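You operate a simulated robot arm through the tools that you are given. There is no shell and no other tool. Be economical: measure what you need, move in short steps, check, and stop when the job is done.

You run a simulated robot arm. Do the job below in one go: nothing can be reset, and whatever is moved stays where it is left.

JOB
Fetch the square bottle that says "95" from the top of the sampling bench and stand it on top of the green float.

The check looks at the end state, three seconds after you hand in, the way a careful person would. Anything else that was tipped, shoved, dropped, spilled or broken makes it a failure.

ROBOT AND FRAMES
A 7-joint arm with a two-finger parallel gripper, fixed in place. Base frame: the origin is at the foot of the arm, x ahead of it, y to its left, z up; the work surface is at about z = 0. Lengths are in mm, angles in rad, forces in N, time in s.
With the tool pointing down near the work surface it reaches from about 240 to 620 mm from the base axis. Its first joint turns from -1.152 to 1.152 rad. Payload 2.6 kg.
The TCP is the grasp point between the finger pads, 30 mm short of the fingertips. In the tool frame z runs along the fingers and y along their closing line. The gripper opens to 94 mm. The fingers are 28 mm wide and 10 mm thick; the gripper's body (50 by 96 mm) begins 55 mm behind the TCP.
Orientation is that of the tool frame in the base frame, as a unit quaternion [w, x, y, z]. With the fingers straight down and closing along the base's y, the tool's x points along the base's -x, its y along +y and its z along -z.

CONTROLS
- The arm moves only by the tool apply_moves. Its argument "deltas" is a list of rows, each a list of 5 numbers: the opening, from 0 (shut) to 1 (fully open), then the shift along the tool's x, y, z in units of 500 mm (1.0 is 500 mm), then the turn about the tool's z in units of 90 degrees (1.0 is 90 degrees). In form: [[gripper, dx, dy, dz, yaw], ...]. A call has 1 to 8 rows; each row is the pose to reach, as a shift and turn from the pose commanded when the call began, along the tool's axes at that moment. A call with a number of a shift or a turn outside -1 to 1 is refused whole. A row lasts 0.2 s, in which the tool goes at most 50 mm and 0.15 rad; a call with a longer step from one row to the next is refused whole, and so is a gripper value outside its range. A pose out of reach is approached as far as the arm can. The call stops where the force on the tool passes 40 N (or 10 N more than at its start, if that is more) or the arm is blocked; 0.2 s more then pass. Each finger travels about 72 mm/s and halts on what it meets, pressing with about 25 N; the grip force reading is that of the motor and also rises with nothing between the fingers. The clock runs only during rows and for 0.2 s after the last one: add rows that repeat a pose to give the fingers time. It gives the time, the measured TCP pose, the force on the tool (base axes), the opening and the grip force at its end, in the units of the frame above (readings bear some noise).
- Cameras (640 x 400 px; columns grow to the right, rows downward): "scene" is fixed at [25.4, 430.8, 571.2]; the picture's right is [-0.84, -0.54, 0.00], its down [-0.30, 0.46, -0.83] and it looks along [0.45, -0.70, -0.55] (base axes); focal length 365 px, centre (320, 200). "wrist" rides on the gripper at [-37, 0, -58] in the tool frame; the picture's right is [0.00, -1.00, 0.00], its down [0.97, 0.00, -0.24] and it looks along [0.24, 0.00, 0.97] (tool axes); focal length 218 px, centre (320, 200). There is no depth. A picture from a camera that has moved, and an enlarged one, comes with that camera's place and axes in the base frame and with its lens. The place of the scene camera against the robot may be out by one fixed shift of up to 12 mm in any direction.
- camera(camera): a new picture of that camera. The clock stands still meanwhile.
- enlarge(camera, box): a new picture of the part [left, top, right, bottom] of that camera's present view, enlarged. The clock stands still meanwhile.
- finish_job(): hands the job in; it is judged then, once.

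Work in short steps. Places have to be worked out from the pictures, the camera data and where the tool is seen: move nearer, look again, correct. Check each grasp and each placing, and mend what went wrong. You have 90 turns and 38 pictures in all, those below and enlarged ones among them. Open the gripper and draw the arm clear of the work before you hand the job in, unless the task says otherwise; then end with one line.

The tools are called by a JSON object that holds its "method" and its "body". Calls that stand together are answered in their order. apply_moves: Moves the arm, as the interface text tells. Its arguments: {"type":"object","properties":{"deltas":{"type":"array","items":{"type":"array","items":{"type":"number"}}}},"required":["deltas"]} The other tools are called the same way: camera (camera) takes a picture; enlarge (camera, box) takes an enlarged picture of a part of a camera's view; finish_job () hands the job in.

At the start:

```text
time_s: 0.0
eef_pos: [430.3, -122.4, 324.6]
orientation: [0.0, 0.0, 1.0, 0.0]
ft_force: [-0.1, 0.7, -0.3]
grip_width: 93.9
gripper_force: 0.0
```

scene: 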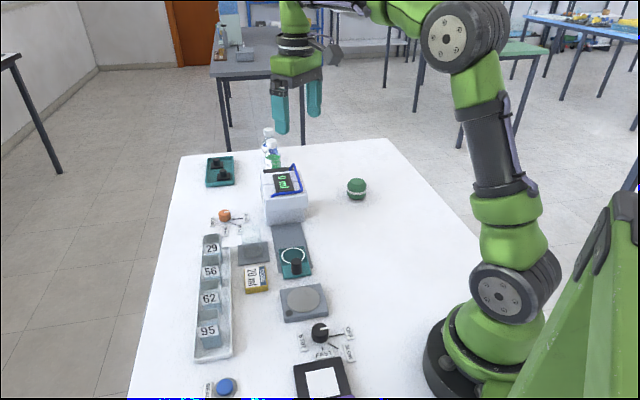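
wrist: 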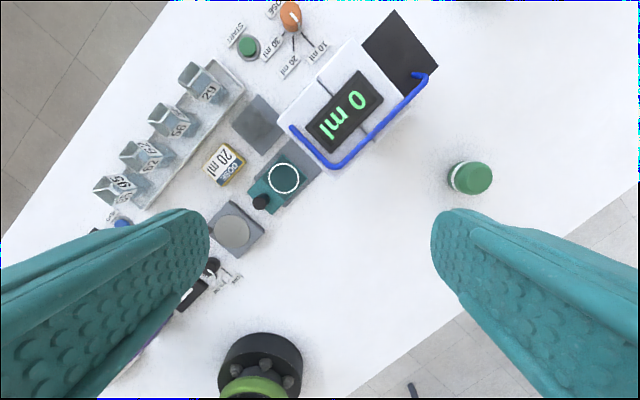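

I start by enlarging the bottle rack and the green object to identify them.

{"method": "enlarge", "body": {"camera": "scene", "box": [180, 220, 340, 380]}}

{"method": "enlarge", "body": {"camera": "scene", "box": [190, 120, 400, 250]}}

{"method": "enlarge", "body": {"camera": "wrist", "box": [80, 0, 340, 240]}}

```text
2.50 times, centred on (260, 300) of scene
camera zoom: at [25.4, 430.8, 571.2], right [-0.84, -0.54, 0.0], down [-0.3, 0.46, -0.83], along [0.45, -0.7, -0.55], focal length 913 px, centre (470, -50)
```

zoom: 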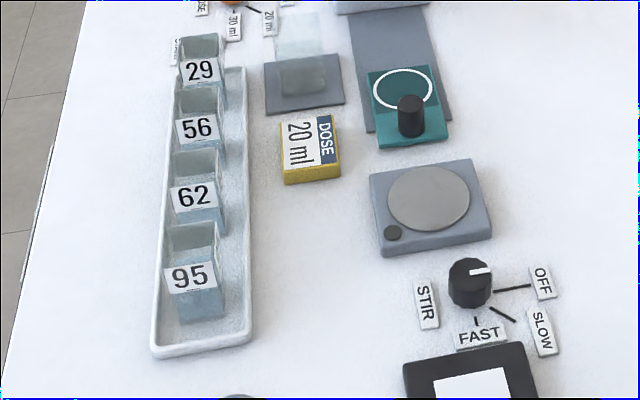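

```text
3.05 times, centred on (295, 185) of scene
camera zoom: at [25.4, 430.8, 571.2], right [-0.84, -0.54, 0.0], down [-0.3, 0.46, -0.83], along [0.45, -0.7, -0.55], focal length 1113 px, centre (396, 246)
```

zoom: 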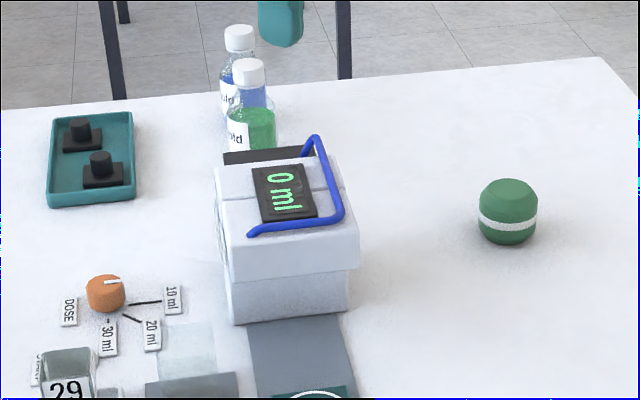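

```text
1.67 times, centred on (210, 120) of wrist
camera zoom: at [467.9, -122.5, 382.0], right [0.0, -1.0, 0.0], down [-0.97, 0.0, 0.24], along [-0.24, 0.0, -0.97], focal length 364 px, centre (503, 333)
```

zoom: 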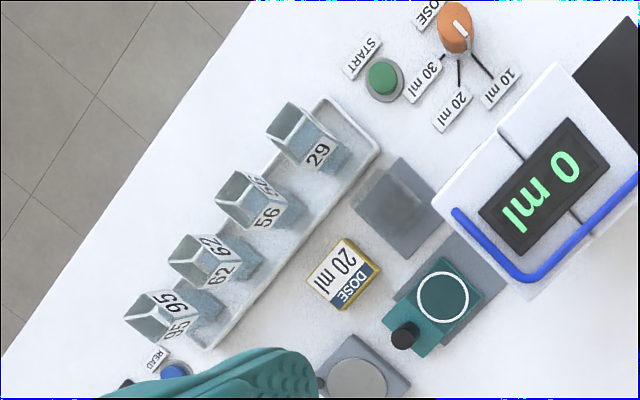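

The 95 bottle is an open square beaker at the near end of the tray, at roughly (405,186); the row runs at 45° in the base frame. I go above it with the tool turned 45°, so the fingers close across the row.

{"method": "apply_moves", "body": {"deltas": [[1, 0.00625, 0.077, 0.01875, 0.0625], [1, 0.0125, 0.154, 0.0375, 0.125], [1, 0.01875, 0.231, 0.05625, 0.1875], [1, 0.025, 0.308, 0.075, 0.25], [1, 0.03125, 0.385, 0.09375, 0.3125], [1, 0.0375, 0.462, 0.1125, 0.375], [1, 0.04375, 0.539, 0.13125, 0.4375], [1, 0.05, 0.616, 0.15, 0.5]]}}

{"method": "camera", "body": {"camera": "wrist"}}

{"method": "camera", "body": {"camera": "scene"}}

```text
time_s: 1.8
eef_pos: [408.0, 185.5, 247.4]
orientation: [0.0, 0.383, 0.924, 0.0]
ft_force: [0.9, 0.4, 0.5]
grip_width: 94.0
gripper_force: 0.1
```

```text
32 pictures are left
camera wrist: at [432.9, 158.6, 305.7], right [-0.71, -0.71, 0.0], down [-0.69, 0.69, 0.24], along [-0.17, 0.17, -0.97], focal length 218 px, centre (320, 200)
```

wrist: 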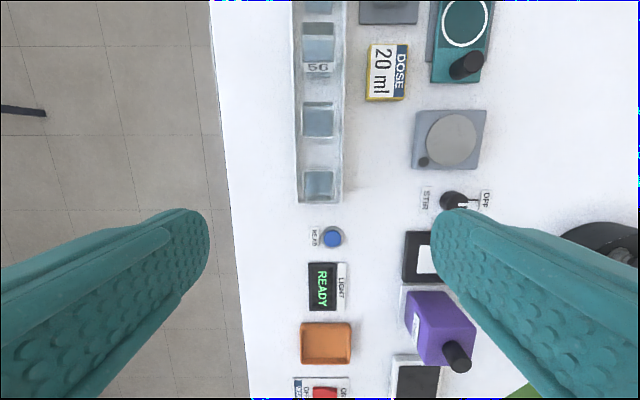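

```text
31 pictures are left
```

scene: 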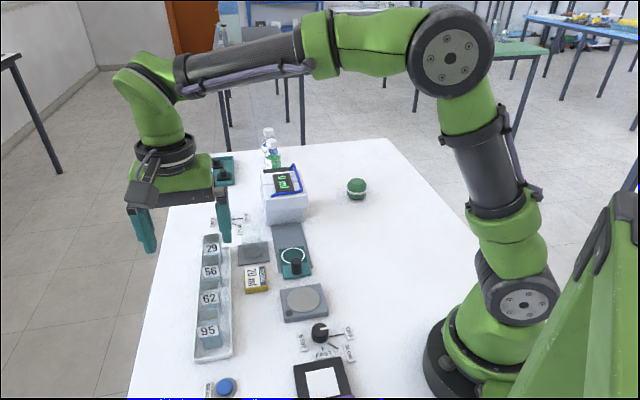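

The bottle is squarely aligned with the tool and nearly under it. I enlarge to measure its height and the tray rim.

{"method": "enlarge", "body": {"camera": "wrist", "box": [270, 90, 370, 210]}}

{"method": "enlarge", "body": {"camera": "scene", "box": [175, 280, 255, 370]}}

```text
3.33 times, centred on (320, 150) of wrist
camera zoom: at [432.9, 158.6, 305.7], right [-0.71, -0.71, 0.0], down [-0.69, 0.69, 0.24], along [-0.17, 0.17, -0.97], focal length 728 px, centre (320, 367)
```

zoom: 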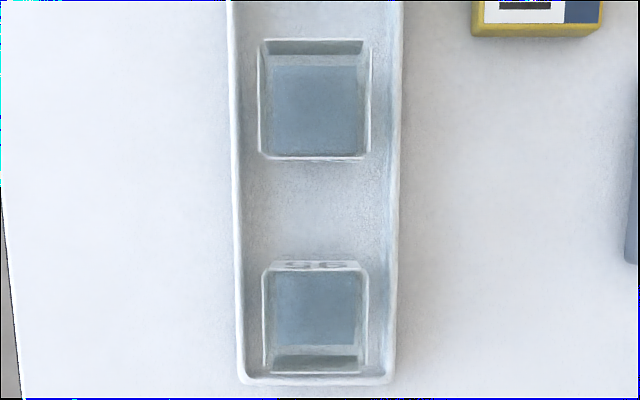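

```text
4.44 times, centred on (215, 325) of scene
camera zoom: at [25.4, 430.8, 571.2], right [-0.84, -0.54, 0.0], down [-0.3, 0.46, -0.83], along [0.45, -0.7, -0.55], focal length 1624 px, centre (787, -356)
```

zoom: 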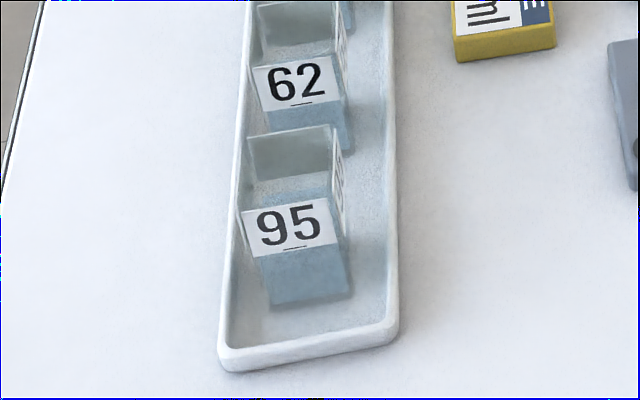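

Readings put the bottle at about (403,190), 36 mm wide with its top at z≈63 and a low tray rim. I go part way down and recheck.

{"method": "apply_moves", "body": {"deltas": [[1, 0.007, 0, 0.08, 0], [1, 0.014, 0, 0.16, 0], [1, 0.014, 0, 0.22, 0], [1, 0.014, 0, 0.279, 0], [1, 0.014, 0, 0.279, 0]]}}

{"method": "camera", "body": {"camera": "wrist"}}

{"method": "enlarge", "body": {"camera": "scene", "box": [120, 190, 310, 370]}}

```text
time_s: 3.0
eef_pos: [402.4, 190.0, 111.1]
orientation: [0.0, 0.382, 0.924, 0.0]
ft_force: [-0.2, 0.0, -0.1]
grip_width: 94.2
gripper_force: 0.1
```

```text
28 pictures are left
camera wrist: at [428.4, 163.5, 167.6], right [-0.71, -0.71, 0.0], down [-0.69, 0.69, 0.24], along [-0.17, 0.17, -0.97], focal length 218 px, centre (320, 200)
```

wrist: 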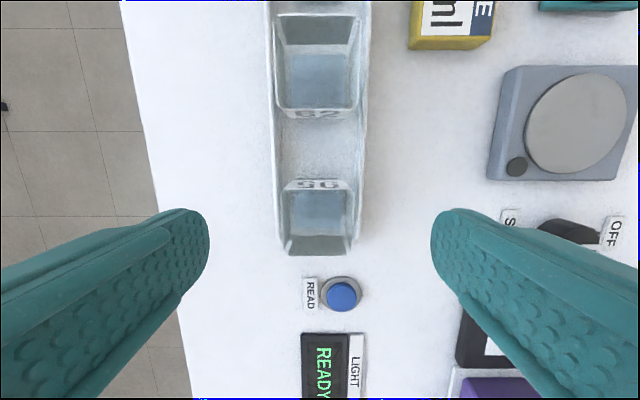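

```text
2.22 times, centred on (215, 280) of scene
camera zoom: at [25.4, 430.8, 571.2], right [-0.84, -0.54, 0.0], down [-0.3, 0.46, -0.83], along [0.45, -0.7, -0.55], focal length 812 px, centre (553, 22)
```

zoom: 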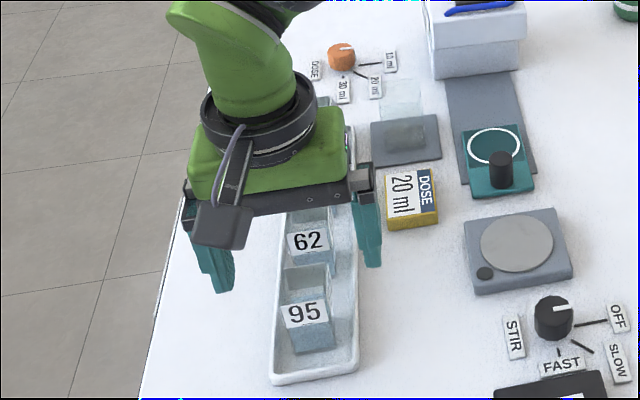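

The bottle is centred to within about 2 mm, so I nudge y and go down to TCP z≈50. That keeps the fingertips at about 20 mm, above the tray rim.

{"method": "apply_moves", "body": {"deltas": [[1, 0, 0.003, 0.05, 0], [1, 0, 0.003, 0.1, 0], [1, 0, 0.003, 0.122, 0], [1, 0, 0.003, 0.122, 0]]}}

{"method": "enlarge", "body": {"camera": "scene", "box": [150, 240, 280, 370]}}

{"method": "camera", "body": {"camera": "wrist"}}

```text
time_s: 4.0
eef_pos: [403.9, 193.0, 49.4]
orientation: [0.0, 0.383, 0.924, 0.0]
ft_force: [0.0, 0.3, 0.9]
grip_width: 93.9
gripper_force: 0.1
```

```text
3.08 times, centred on (215, 305) of scene
camera zoom: at [25.4, 430.8, 571.2], right [-0.84, -0.54, 0.0], down [-0.3, 0.46, -0.83], along [0.45, -0.7, -0.55], focal length 1124 px, centre (643, -123)
```

zoom: 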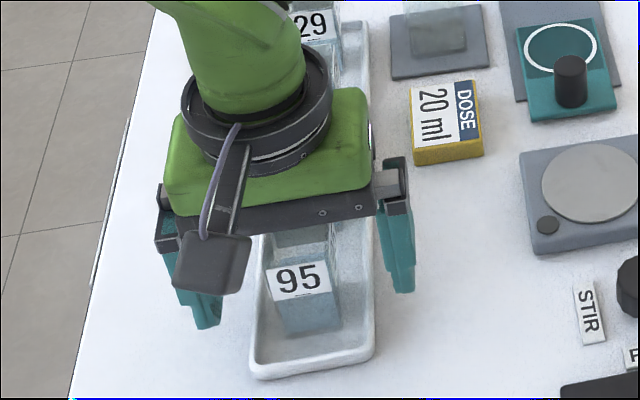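

```text
25 pictures are left
camera wrist: at [428.2, 166.0, 106.1], right [-0.71, -0.71, 0.0], down [-0.69, 0.69, 0.24], along [-0.17, 0.17, -0.97], focal length 218 px, centre (320, 200)
```

wrist: 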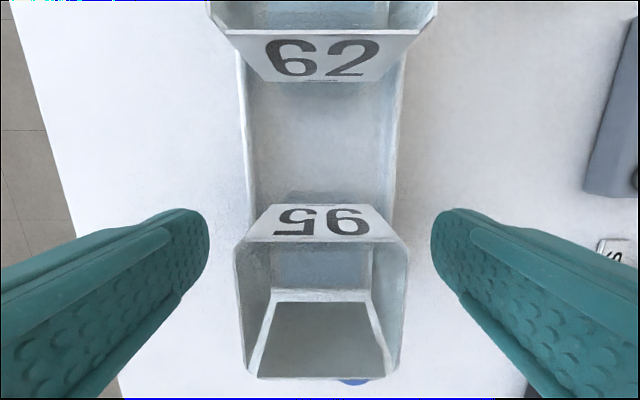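

The fingers straddle the bottle symmetrically, above the rim. I close on it.

{"method": "apply_moves", "body": {"deltas": [[0.6, 0, 0, 0, 0], [0.4, 0, 0, 0, 0], [0.2, 0, 0, 0, 0], [0.2, 0, 0, 0, 0], [0.2, 0, 0, 0, 0]]}}

```text
time_s: 5.2
eef_pos: [402.8, 192.2, 49.3]
orientation: [0.0, 0.382, 0.924, 0.001]
ft_force: [0.4, 0.1, -0.5]
grip_width: 37.6
gripper_force: 25.0
```

The grip holds at 37.6 mm with 25 N. I lift slowly.

{"method": "apply_moves", "body": {"deltas": [[0.2, 0, 0, -0.02, 0], [0.2, 0, 0, -0.06, 0], [0.2, 0, 0, -0.12, 0], [0.2, 0, 0, -0.18, 0], [0.2, 0, 0, -0.24, 0], [0.2, 0, 0, -0.3, 0], [0.2, 0, 0, -0.34, 0], [0.2, 0, 0, -0.36, 0]]}}

{"method": "camera", "body": {"camera": "scene"}}

{"method": "camera", "body": {"camera": "wrist"}}

```text
time_s: 7.0
eef_pos: [401.2, 192.1, 228.7]
orientation: [0.0, 0.383, 0.924, 0.0]
ft_force: [0.1, 0.6, 0.1]
grip_width: 18.8
gripper_force: 0.0
```

```text
24 pictures are left
```

scene: 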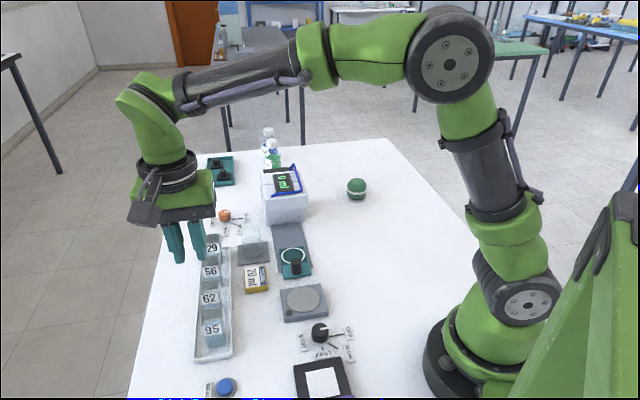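

```text
23 pictures are left
camera wrist: at [428.2, 165.2, 286.4], right [-0.71, -0.71, 0.0], down [-0.69, 0.69, 0.24], along [-0.17, 0.17, -0.97], focal length 218 px, centre (320, 200)
```

wrist: 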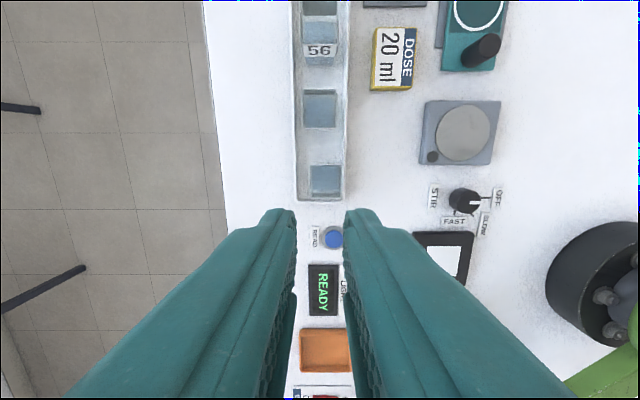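

The bottle slipped out and stayed standing. I look closely at its present state and shape.

{"method": "enlarge", "body": {"camera": "scene", "box": [185, 300, 245, 365]}}

{"method": "enlarge", "body": {"camera": "wrist", "box": [280, 80, 370, 210]}}

```text
6.15 times, centred on (215, 332) of scene
camera zoom: at [25.4, 430.8, 571.2], right [-0.84, -0.54, 0.0], down [-0.3, 0.46, -0.83], along [0.45, -0.7, -0.55], focal length 2248 px, centre (966, -615)
```

zoom: 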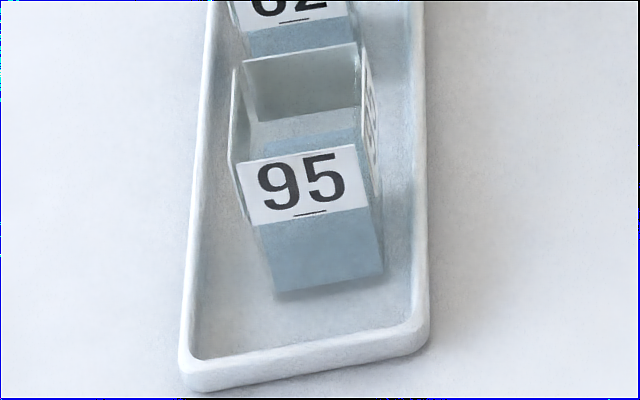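

```text
3.08 times, centred on (325, 145) of wrist
camera zoom: at [428.2, 165.2, 286.4], right [-0.71, -0.71, 0.0], down [-0.69, 0.69, 0.24], along [-0.17, 0.17, -0.97], focal length 672 px, centre (305, 369)
```

zoom: 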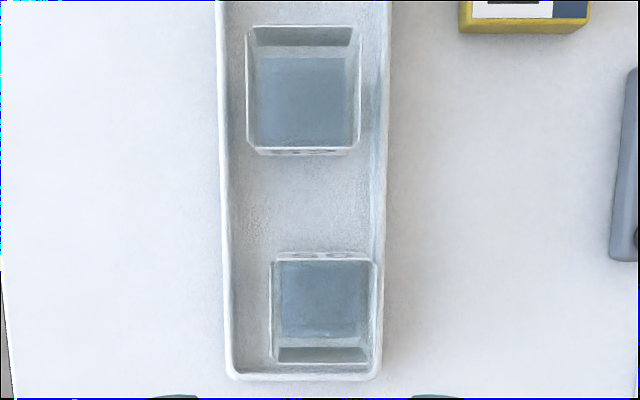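

The bottle is upright, shifted about 6 mm in the tool's -y direction, still holding its liquid. I realign above it and come down a little lower than before, then regrip with a full-close command and a slow test lift.

{"method": "apply_moves", "body": {"deltas": [[0.6, -0.004, -0.0125, 0, 0], [1, -0.004, -0.0125, 0.06, 0], [1, -0.004, -0.0125, 0.14, 0], [1, -0.004, -0.0125, 0.22, 0], [1, -0.004, -0.0125, 0.29, 0], [1, -0.004, -0.0125, 0.34, 0], [1, -0.004, -0.0125, 0.364, 0], [1, -0.004, -0.0125, 0.364, 0]]}}

{"method": "camera", "body": {"camera": "wrist"}}

```text
time_s: 8.8
eef_pos: [400.0, 186.9, 46.3]
orientation: [0.0, 0.383, 0.924, 0.001]
ft_force: [0.3, 0.6, -0.1]
grip_width: 94.0
gripper_force: 0.0
```

```text
20 pictures are left
camera wrist: at [425.0, 160.6, 103.7], right [-0.71, -0.71, 0.0], down [-0.69, 0.69, 0.24], along [-0.17, 0.17, -0.97], focal length 218 px, centre (320, 200)
```

wrist: 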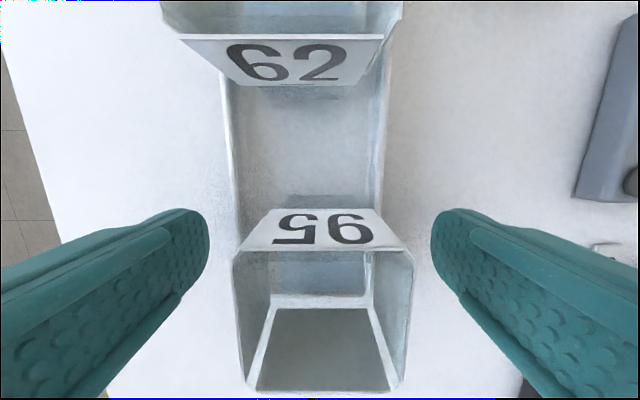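

It is centred within 1 mm, so I close fully with time to settle and then raise only a few mm, slowly.

{"method": "apply_moves", "body": {"deltas": [[0.6, 0, -0.001, 0, 0], [0.4, 0, -0.001, 0, 0], [0, 0, -0.001, 0, 0], [0, 0, -0.001, 0, 0], [0, 0, -0.001, 0, 0], [0, 0, -0.001, -0.004, 0], [0, 0, -0.001, -0.008, 0], [0, 0, -0.001, -0.012, 0]]}}

{"method": "camera", "body": {"camera": "wrist"}}

```text
time_s: 10.6
eef_pos: [397.4, 185.9, 53.8]
orientation: [0.0, 0.383, 0.924, 0.0]
ft_force: [-0.4, -0.7, -0.8]
grip_width: 37.9
gripper_force: 25.3
```

```text
19 pictures are left
camera wrist: at [424.3, 159.9, 110.7], right [-0.71, -0.71, 0.0], down [-0.69, 0.69, 0.24], along [-0.17, 0.17, -0.97], focal length 218 px, centre (320, 200)
```

wrist: 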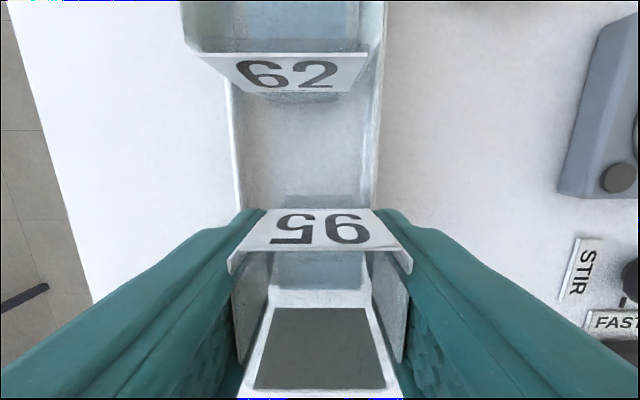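

The width holds at 37.9 mm. I check in the scene view whether the bottle is rising with the tool.

{"method": "enlarge", "body": {"camera": "scene", "box": [170, 280, 250, 370]}}

```text
4.44 times, centred on (210, 325) of scene
camera zoom: at [25.4, 430.8, 571.2], right [-0.84, -0.54, 0.0], down [-0.3, 0.46, -0.83], along [0.45, -0.7, -0.55], focal length 1624 px, centre (809, -356)
```

zoom: 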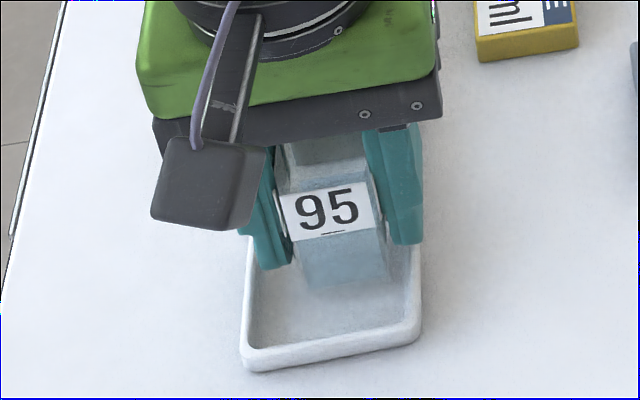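

It is rising with the tool. I continue slowly and watch the grip width.

{"method": "apply_moves", "body": {"deltas": [[0, 0, 0, -0.004, 0], [0, 0, 0, -0.008, 0], [0, 0, 0, -0.012, 0], [0, 0, 0, -0.016, 0], [0, 0, 0, -0.02, 0], [0, 0, 0, -0.024, 0]]}}

{"method": "enlarge", "body": {"camera": "scene", "box": [170, 280, 250, 370]}}

```text
time_s: 12.0
eef_pos: [398.4, 184.4, 64.2]
orientation: [0.0, 0.382, 0.924, 0.0]
ft_force: [-0.1, 0.2, -0.2]
grip_width: 37.3
gripper_force: 25.0
```

```text
4.44 times, centred on (210, 325) of scene
camera zoom: at [25.4, 430.8, 571.2], right [-0.84, -0.54, 0.0], down [-0.3, 0.46, -0.83], along [0.45, -0.7, -0.55], focal length 1624 px, centre (809, -356)
```

zoom: 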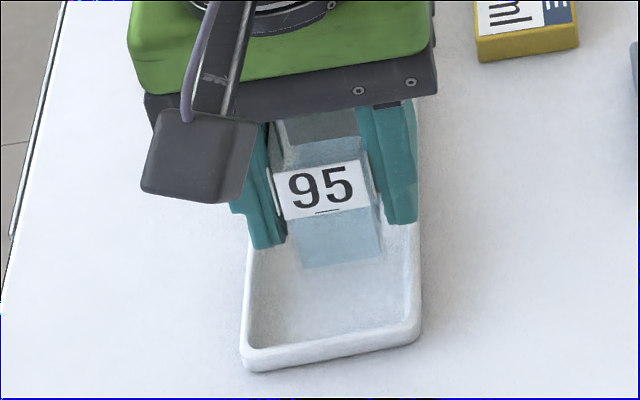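

The bottle follows the tool. I lift on in moderate steps.

{"method": "apply_moves", "body": {"deltas": [[0, 0, 0, -0.008, 0], [0, 0, 0, -0.02, 0], [0, 0, 0, -0.032, 0], [0, 0, 0, -0.044, 0], [0, 0, 0, -0.056, 0], [0, 0, 0, -0.068, 0], [0, 0, 0, -0.076, 0], [0, 0, 0, -0.08, 0]]}}

{"method": "camera", "body": {"camera": "scene"}}

```text
time_s: 13.8
eef_pos: [400.4, 184.7, 106.4]
orientation: [0.0, 0.384, 0.923, 0.0]
ft_force: [-0.2, -0.1, 0.1]
grip_width: 37.8
gripper_force: 24.9
```

```text
16 pictures are left
```

scene: 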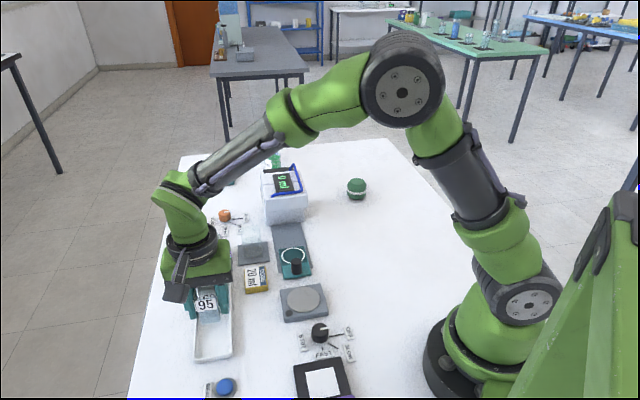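

Holding firmly. I lift to clear travel height.

{"method": "apply_moves", "body": {"deltas": [[0, 0, 0, -0.012, 0], [0, 0, 0, -0.04, 0], [0, 0, 0, -0.075, 0], [0, 0, 0, -0.11, 0], [0, 0, 0, -0.145, 0], [0, 0, 0, -0.18, 0], [0, 0, 0, -0.208, 0], [0, 0, 0, -0.22, 0]]}}

```text
time_s: 15.6
eef_pos: [399.5, 186.8, 215.2]
orientation: [0.0, 0.382, 0.924, 0.0]
ft_force: [0.7, -0.1, 0.3]
grip_width: 37.4
gripper_force: 24.5
```

The grip is still 37.4 mm. I traverse smoothly toward the float, one third of the way.

{"method": "apply_moves", "body": {"deltas": [[0, -0.0127, -0.012, 0, 0], [0, -0.0458, -0.0432, 0, 0], [0, -0.0866, -0.0816, 0, 0], [0, -0.1273, -0.12, 0, 0], [0, -0.168, -0.1584, 0, 0], [0, -0.2088, -0.1968, 0, 0], [0, -0.2419, -0.228, 0, 0], [0, -0.2546, -0.24, 0, 0]]}}

{"method": "apply_moves", "body": {"deltas": [[0, -0.0127, -0.012, 0, -0.025], [0, -0.0458, -0.0432, 0, -0.09], [0, -0.0866, -0.0816, 0, -0.17], [0, -0.1273, -0.12, 0, -0.25], [0, -0.168, -0.1584, 0, -0.33], [0, -0.2088, -0.1968, 0, -0.41], [0, -0.2419, -0.228, 0, -0.475], [0, -0.2546, -0.24, 0, -0.5]]}}

```text
time_s: 17.4
eef_pos: [404.3, 10.6, 215.4]
orientation: [0.0, 0.383, 0.924, 0.0]
ft_force: [-1.2, 0.7, 0.1]
grip_width: 37.7
gripper_force: 24.7
```

```text
time_s: 19.2
eef_pos: [409.4, -164.9, 216.3]
orientation: [0.0, -0.001, 1.0, 0.0]
ft_force: [0.4, 0.5, -0.2]
grip_width: 37.6
gripper_force: 25.0
```

Two thirds there, with the tool back to its starting orientation. I take a wrist picture to triangulate the float.

{"method": "camera", "body": {"camera": "wrist"}}

```text
15 pictures are left
camera wrist: at [446.1, -164.9, 273.0], right [0.0, -1.0, 0.0], down [-0.97, 0.0, 0.24], along [-0.24, 0.0, -0.97], focal length 218 px, centre (320, 200)
```

wrist: 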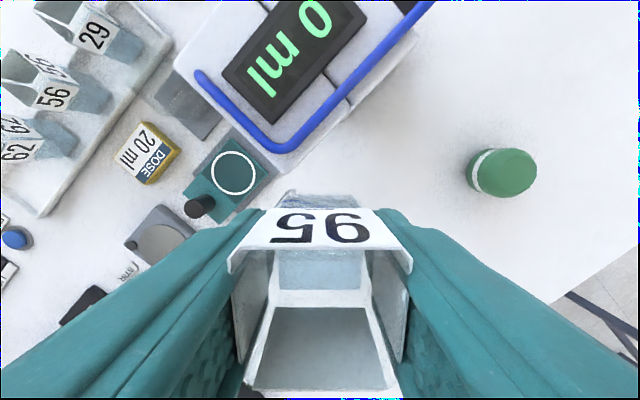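

The float's top is about (421,-365), z≈45. I move to stand above it.

{"method": "apply_moves", "body": {"deltas": [[0, -0.0011, -0.02, 0, 0], [0, -0.004, -0.072, 0, 0], [0, -0.0075, -0.135, 0, 0], [0, -0.011, -0.199, 0, 0], [0, -0.0145, -0.263, 0, 0], [0, -0.018, -0.326, 0, 0], [0, -0.021, -0.378, 0, 0], [0, -0.022, -0.398, 0, 0]]}}

{"method": "enlarge", "body": {"camera": "scene", "box": [280, 60, 440, 220]}}

{"method": "camera", "body": {"camera": "wrist"}}

```text
time_s: 21.0
eef_pos: [420.6, -364.2, 216.6]
orientation: [0.0, 0.001, 1.0, -0.001]
ft_force: [0.3, 0.2, -0.5]
grip_width: 37.7
gripper_force: 24.7
```

```text
2.50 times, centred on (360, 140) of scene
camera zoom: at [25.4, 430.8, 571.2], right [-0.84, -0.54, 0.0], down [-0.3, 0.46, -0.83], along [0.45, -0.7, -0.55], focal length 913 px, centre (220, 350)
```

zoom: 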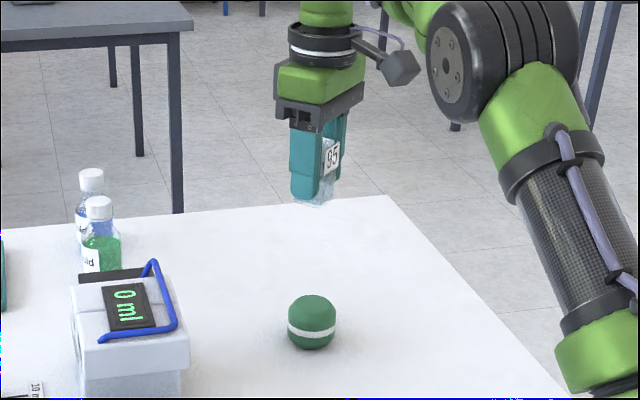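

```text
13 pictures are left
camera wrist: at [458.0, -364.1, 272.6], right [0.0, -1.0, 0.0], down [-0.97, 0.0, 0.24], along [-0.24, 0.0, -0.97], focal length 218 px, centre (320, 200)
```

wrist: 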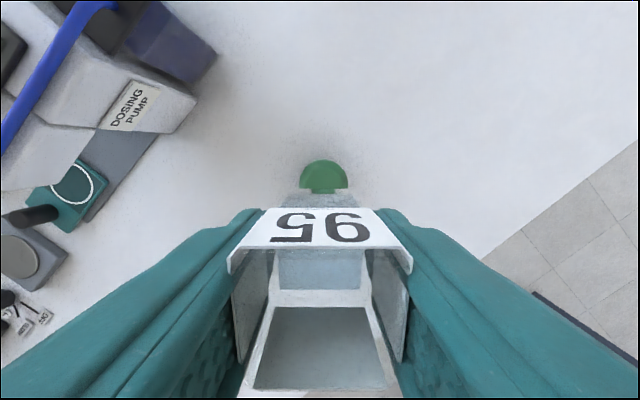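

Combining views, the float centre is (416.5,-370) and the bottle's centre sits about 2.7 mm to -x of the TCP. I correct the alignment and go down to about 40 mm above expected contact.

{"method": "apply_moves", "body": {"deltas": [[0, 0.001, -0.004, 0.01, 0], [0, 0.003, -0.012, 0.035, 0], [0, 0.003, -0.012, 0.065, 0], [0, 0.003, -0.012, 0.095, 0], [0, 0.003, -0.012, 0.125, 0], [0, 0.003, -0.012, 0.155, 0], [0, 0.003, -0.012, 0.172, 0], [0, 0.003, -0.012, 0.18, 0]]}}

{"method": "enlarge", "body": {"camera": "scene", "box": [310, 110, 410, 210]}}

{"method": "camera", "body": {"camera": "wrist"}}

```text
time_s: 22.8
eef_pos: [417.5, -368.5, 124.9]
orientation: [0.0, 0.0, 1.0, 0.0]
ft_force: [0.4, -0.2, -1.4]
grip_width: 37.5
gripper_force: 24.5
```

```text
4.00 times, centred on (360, 160) of scene
camera zoom: at [25.4, 430.8, 571.2], right [-0.84, -0.54, 0.0], down [-0.3, 0.46, -0.83], along [0.45, -0.7, -0.55], focal length 1461 px, centre (160, 360)
```

zoom: 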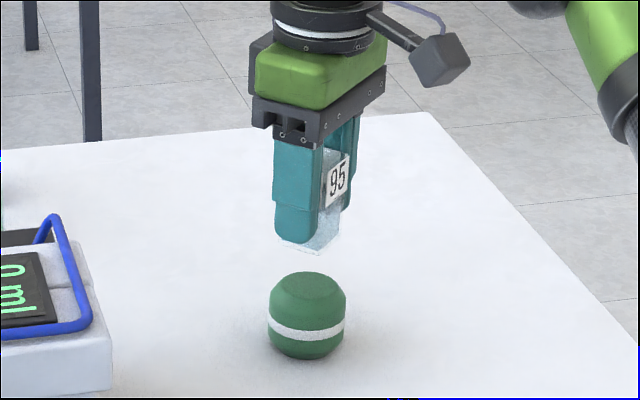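

```text
11 pictures are left
camera wrist: at [455.5, -369.6, 182.7], right [0.0, -1.0, 0.0], down [-0.97, 0.0, 0.24], along [-0.24, 0.0, -0.97], focal length 218 px, centre (320, 200)
```

wrist: 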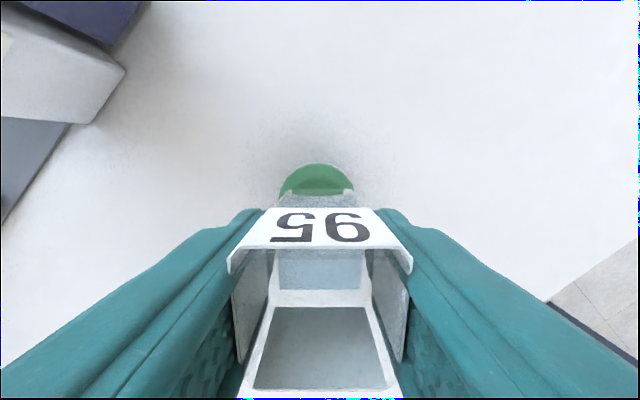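

The float's top is flat, and laterally I may be 2 mm over-corrected. I enlarge to refine this.

{"method": "enlarge", "body": {"camera": "wrist", "box": [250, 130, 390, 230]}}

{"method": "enlarge", "body": {"camera": "scene", "box": [335, 155, 385, 205]}}

```text
4.00 times, centred on (320, 180) of wrist
camera zoom: at [455.5, -369.6, 182.7], right [0.0, -1.0, 0.0], down [-0.97, 0.0, 0.24], along [-0.24, 0.0, -0.97], focal length 873 px, centre (320, 280)
```

zoom: 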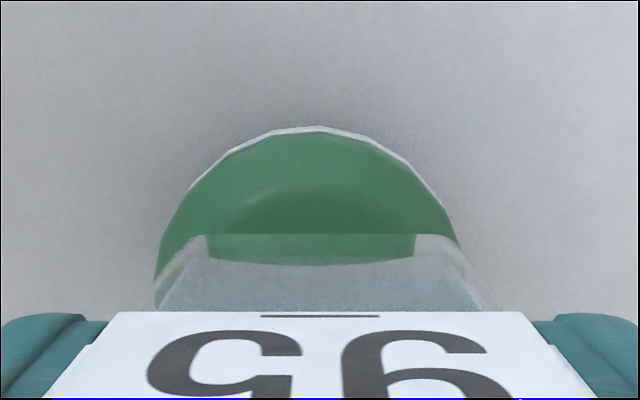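

```text
8.00 times, centred on (360, 180) of scene
camera zoom: at [25.4, 430.8, 571.2], right [-0.84, -0.54, 0.0], down [-0.3, 0.46, -0.83], along [0.45, -0.7, -0.55], focal length 2922 px, centre (0, 360)
```

zoom: 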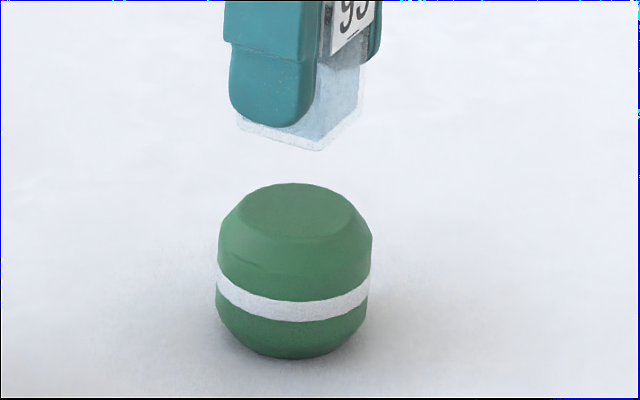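

Alignment is within about 1.5 mm, and the gap is about 39 mm. I shift 1 mm and lower by 30 mm.

{"method": "apply_moves", "body": {"deltas": [[0, 0, 0.002, 0.01, 0], [0, 0, 0.002, 0.025, 0], [0, 0, 0.002, 0.04, 0], [0, 0, 0.002, 0.052, 0], [0, 0, 0.002, 0.06, 0], [0, 0, 0.002, 0.06, 0]]}}

{"method": "enlarge", "body": {"camera": "scene", "box": [335, 155, 385, 205]}}

```text
time_s: 24.2
eef_pos: [418.1, -367.7, 96.6]
orientation: [-0.001, 0.0, 1.0, 0.0]
ft_force: [0.4, 0.3, -1.0]
grip_width: 37.8
gripper_force: 25.4
```

```text
8.00 times, centred on (360, 180) of scene
camera zoom: at [25.4, 430.8, 571.2], right [-0.84, -0.54, 0.0], down [-0.3, 0.46, -0.83], along [0.45, -0.7, -0.55], focal length 2922 px, centre (0, 360)
```

zoom: 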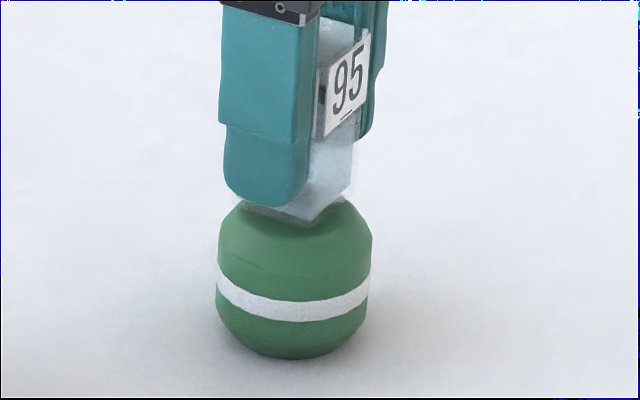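

About 10 mm remain. I lower in 1–2 mm steps and watch the force.

{"method": "apply_moves", "body": {"deltas": [[0, 0, 0, 0.004, 0], [0, 0, 0, 0.008, 0], [0, 0, 0, 0.012, 0], [0, 0, 0, 0.014, 0], [0, 0, 0, 0.014, 0]]}}

```text
time_s: 25.4
eef_pos: [419.8, -368.1, 89.0]
orientation: [0.002, 0.0, 1.0, -0.001]
ft_force: [3.2, -1.8, 18.8]
grip_width: 37.7
gripper_force: 25.6
```

Contact: Fz rose to 19 N, so I ease up slightly and look.

{"method": "apply_moves", "body": {"deltas": [[0, 0, 0, -0.002, 0], [0, 0, 0, -0.002, 0]]}}

{"method": "enlarge", "body": {"camera": "scene", "box": [335, 155, 385, 205]}}

```text
time_s: 26.0
eef_pos: [419.2, -368.4, 88.1]
orientation: [0.0, 0.0, 1.0, -0.001]
ft_force: [2.1, -2.2, 16.7]
grip_width: 37.7
gripper_force: 25.5
```

```text
8.00 times, centred on (360, 180) of scene
camera zoom: at [25.3, 430.9, 571.1], right [-0.84, -0.54, 0.0], down [-0.3, 0.46, -0.83], along [0.45, -0.7, -0.55], focal length 2922 px, centre (0, 360)
```

zoom: 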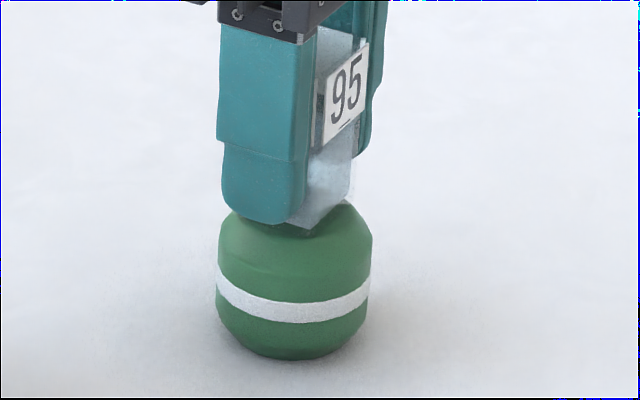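

The bottle seems to have slid up a few mm in the grip when it touched. I ease up a bit more to relieve the load and check for tilt with the wrist camera.

{"method": "apply_moves", "body": {"deltas": [[0, 0, 0, -0.002, 0], [0, 0, 0, -0.004, 0], [0, 0, 0, -0.004, 0]]}}

{"method": "camera", "body": {"camera": "wrist"}}

```text
time_s: 26.8
eef_pos: [416.6, -368.2, 89.6]
orientation: [-0.001, 0.0, 1.0, 0.002]
ft_force: [0.0, -0.4, -0.7]
grip_width: 37.2
gripper_force: 25.0
```

```text
6 pictures are left
camera wrist: at [454.6, -367.9, 146.5], right [0.0, -1.0, 0.0], down [-0.97, 0.0, 0.24], along [-0.24, 0.0, -0.97], focal length 218 px, centre (320, 200)
```

wrist: 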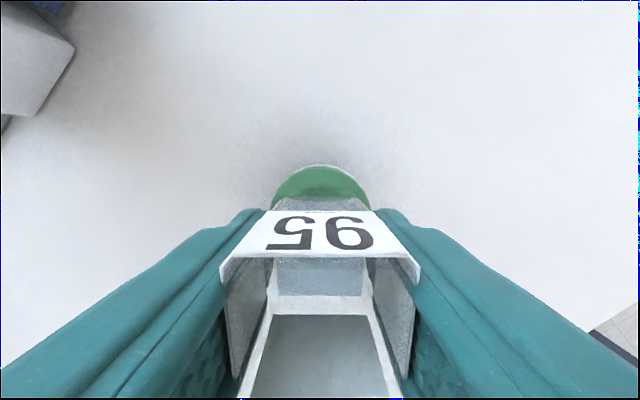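

No tilt, and the bottle is about 4 mm higher in the fingers; it is just off or barely touching the float. I lower 1 mm to find light contact.

{"method": "apply_moves", "body": {"deltas": [[0, 0, 0, 0.001, 0], [0, 0, 0, 0.002, 0], [0, 0, 0, 0.002, 0]]}}

```text
time_s: 27.6
eef_pos: [417.6, -368.4, 89.6]
orientation: [0.0, 0.0, 1.0, 0.0]
ft_force: [0.8, -0.2, -0.2]
grip_width: 37.7
gripper_force: 24.9
```

{"method": "apply_moves", "body": {"deltas": [[0, 0, 0, 0.0005, 0], [0, 0, 0, 0.001, 0], [0, 0, 0, 0.001, 0]]}}

```text
time_s: 28.4
eef_pos: [418.0, -368.8, 89.6]
orientation: [0.0, 0.0, 1.0, -0.001]
ft_force: [0.3, 0.4, -1.2]
grip_width: 37.8
gripper_force: 25.1
```

Still no contact force, so I continue in 0.5 mm steps.

{"method": "apply_moves", "body": {"deltas": [[0, 0, 0, 0.001, 0], [0, 0, 0, 0.001, 0]]}}

{"method": "apply_moves", "body": {"deltas": [[0, 0, 0, 0.001, 0], [0, 0, 0, 0.001, 0]]}}

```text
time_s: 29.0
eef_pos: [417.6, -368.2, 90.0]
orientation: [0.0, 0.0, 1.0, 0.0]
ft_force: [0.4, 0.7, -0.6]
grip_width: 37.6
gripper_force: 24.8
```

```text
time_s: 29.6
eef_pos: [418.6, -367.7, 89.5]
orientation: [0.0, 0.0, 1.0, -0.001]
ft_force: [-0.9, 0.1, 2.6]
grip_width: 37.6
gripper_force: 25.0
```

Light contact at +2.6 N. One close look before releasing.

{"method": "enlarge", "body": {"camera": "scene", "box": [335, 150, 385, 200]}}

```text
8.00 times, centred on (360, 175) of scene
camera zoom: at [25.4, 430.8, 571.2], right [-0.84, -0.54, 0.0], down [-0.3, 0.46, -0.83], along [0.45, -0.7, -0.55], focal length 2922 px, centre (0, 400)
```

zoom: 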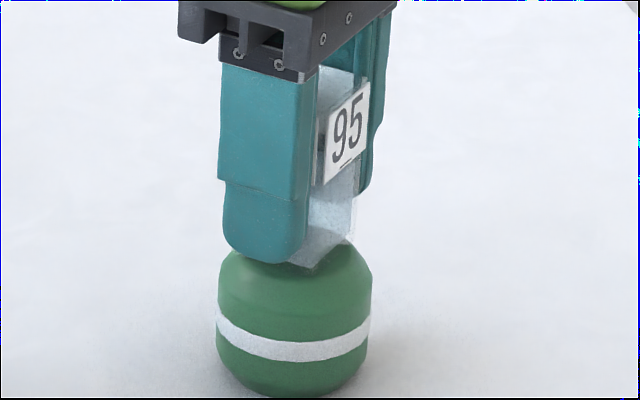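

It looks seated and centred. I open gently, a few mm on each side.

{"method": "apply_moves", "body": {"deltas": [[0.42, 0, 0, 0, 0], [0.46, 0, 0, 0, 0], [0.5, 0, 0, 0, 0], [0.5, 0, 0, 0, 0]]}}

{"method": "enlarge", "body": {"camera": "scene", "box": [335, 150, 385, 200]}}

```text
time_s: 30.6
eef_pos: [418.1, -367.8, 88.7]
orientation: [0.001, 0.001, 1.0, 0.0]
ft_force: [-0.3, 0.1, -0.8]
grip_width: 46.9
gripper_force: 0.1
```

```text
8.00 times, centred on (360, 175) of scene
camera zoom: at [25.4, 430.8, 571.2], right [-0.84, -0.54, 0.0], down [-0.3, 0.46, -0.83], along [0.45, -0.7, -0.55], focal length 2922 px, centre (0, 400)
```

zoom: 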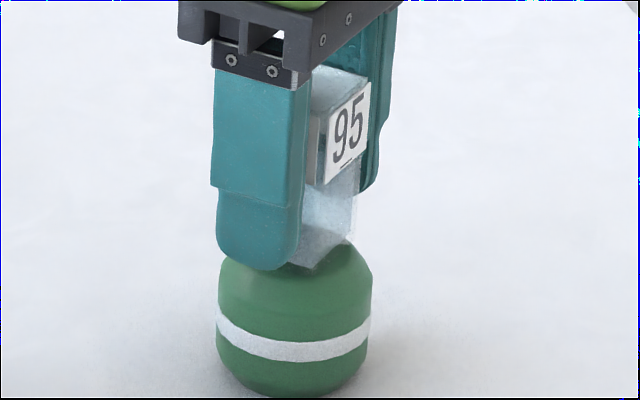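

The bottle stands free and upright. I open wider and then withdraw straight up.

{"method": "apply_moves", "body": {"deltas": [[0.6, 0, 0, 0, 0], [0.8, 0, 0, 0, 0], [0.8, 0, 0, -0.01, 0], [0.8, 0, 0, -0.04, 0], [0.8, 0, 0, -0.09, 0], [0.8, 0, 0, -0.15, 0], [0.8, 0, 0, -0.22, 0], [0.8, 0, 0, -0.28, 0]]}}

{"method": "camera", "body": {"camera": "scene"}}

{"method": "enlarge", "body": {"camera": "scene", "box": [330, 140, 390, 200]}}

```text
time_s: 32.4
eef_pos: [419.7, -367.8, 227.5]
orientation: [-0.001, 0.0, 1.0, 0.0]
ft_force: [-0.3, 0.6, -0.2]
grip_width: 75.2
gripper_force: 0.2
```

```text
3 pictures are left
```

scene: 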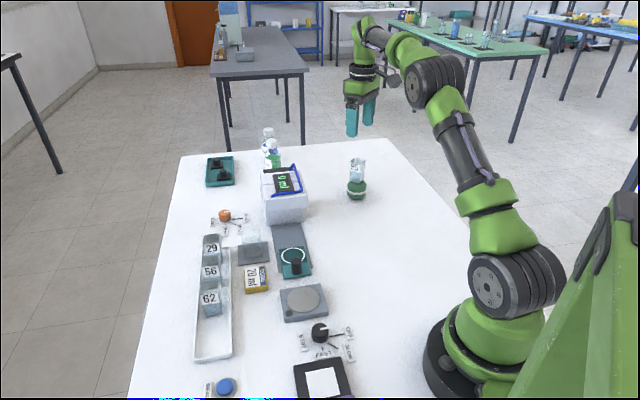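

```text
6.67 times, centred on (360, 170) of scene
camera zoom: at [25.4, 430.8, 571.2], right [-0.84, -0.54, 0.0], down [-0.3, 0.46, -0.83], along [0.45, -0.7, -0.55], focal length 2435 px, centre (53, 400)
```

zoom: 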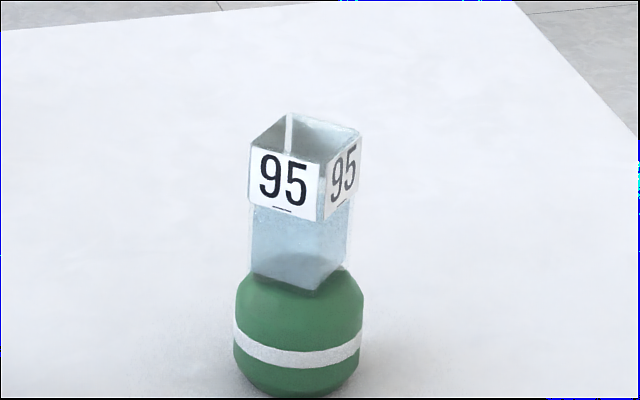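

The bottle stands upright on the float, the other bottles are undisturbed and the arm is clear, so I hand in.

{"method": "finish_job", "body": {}}

```text
The job is handed in.
```

The "95" bottle is standing upright on top of the green float, with the gripper open and the arm clear. It slipped from the first grip and shifted about 6 mm in its tray before the second grip held. In the last pictures nothing else looked moved, and I saw no sign of a spill.
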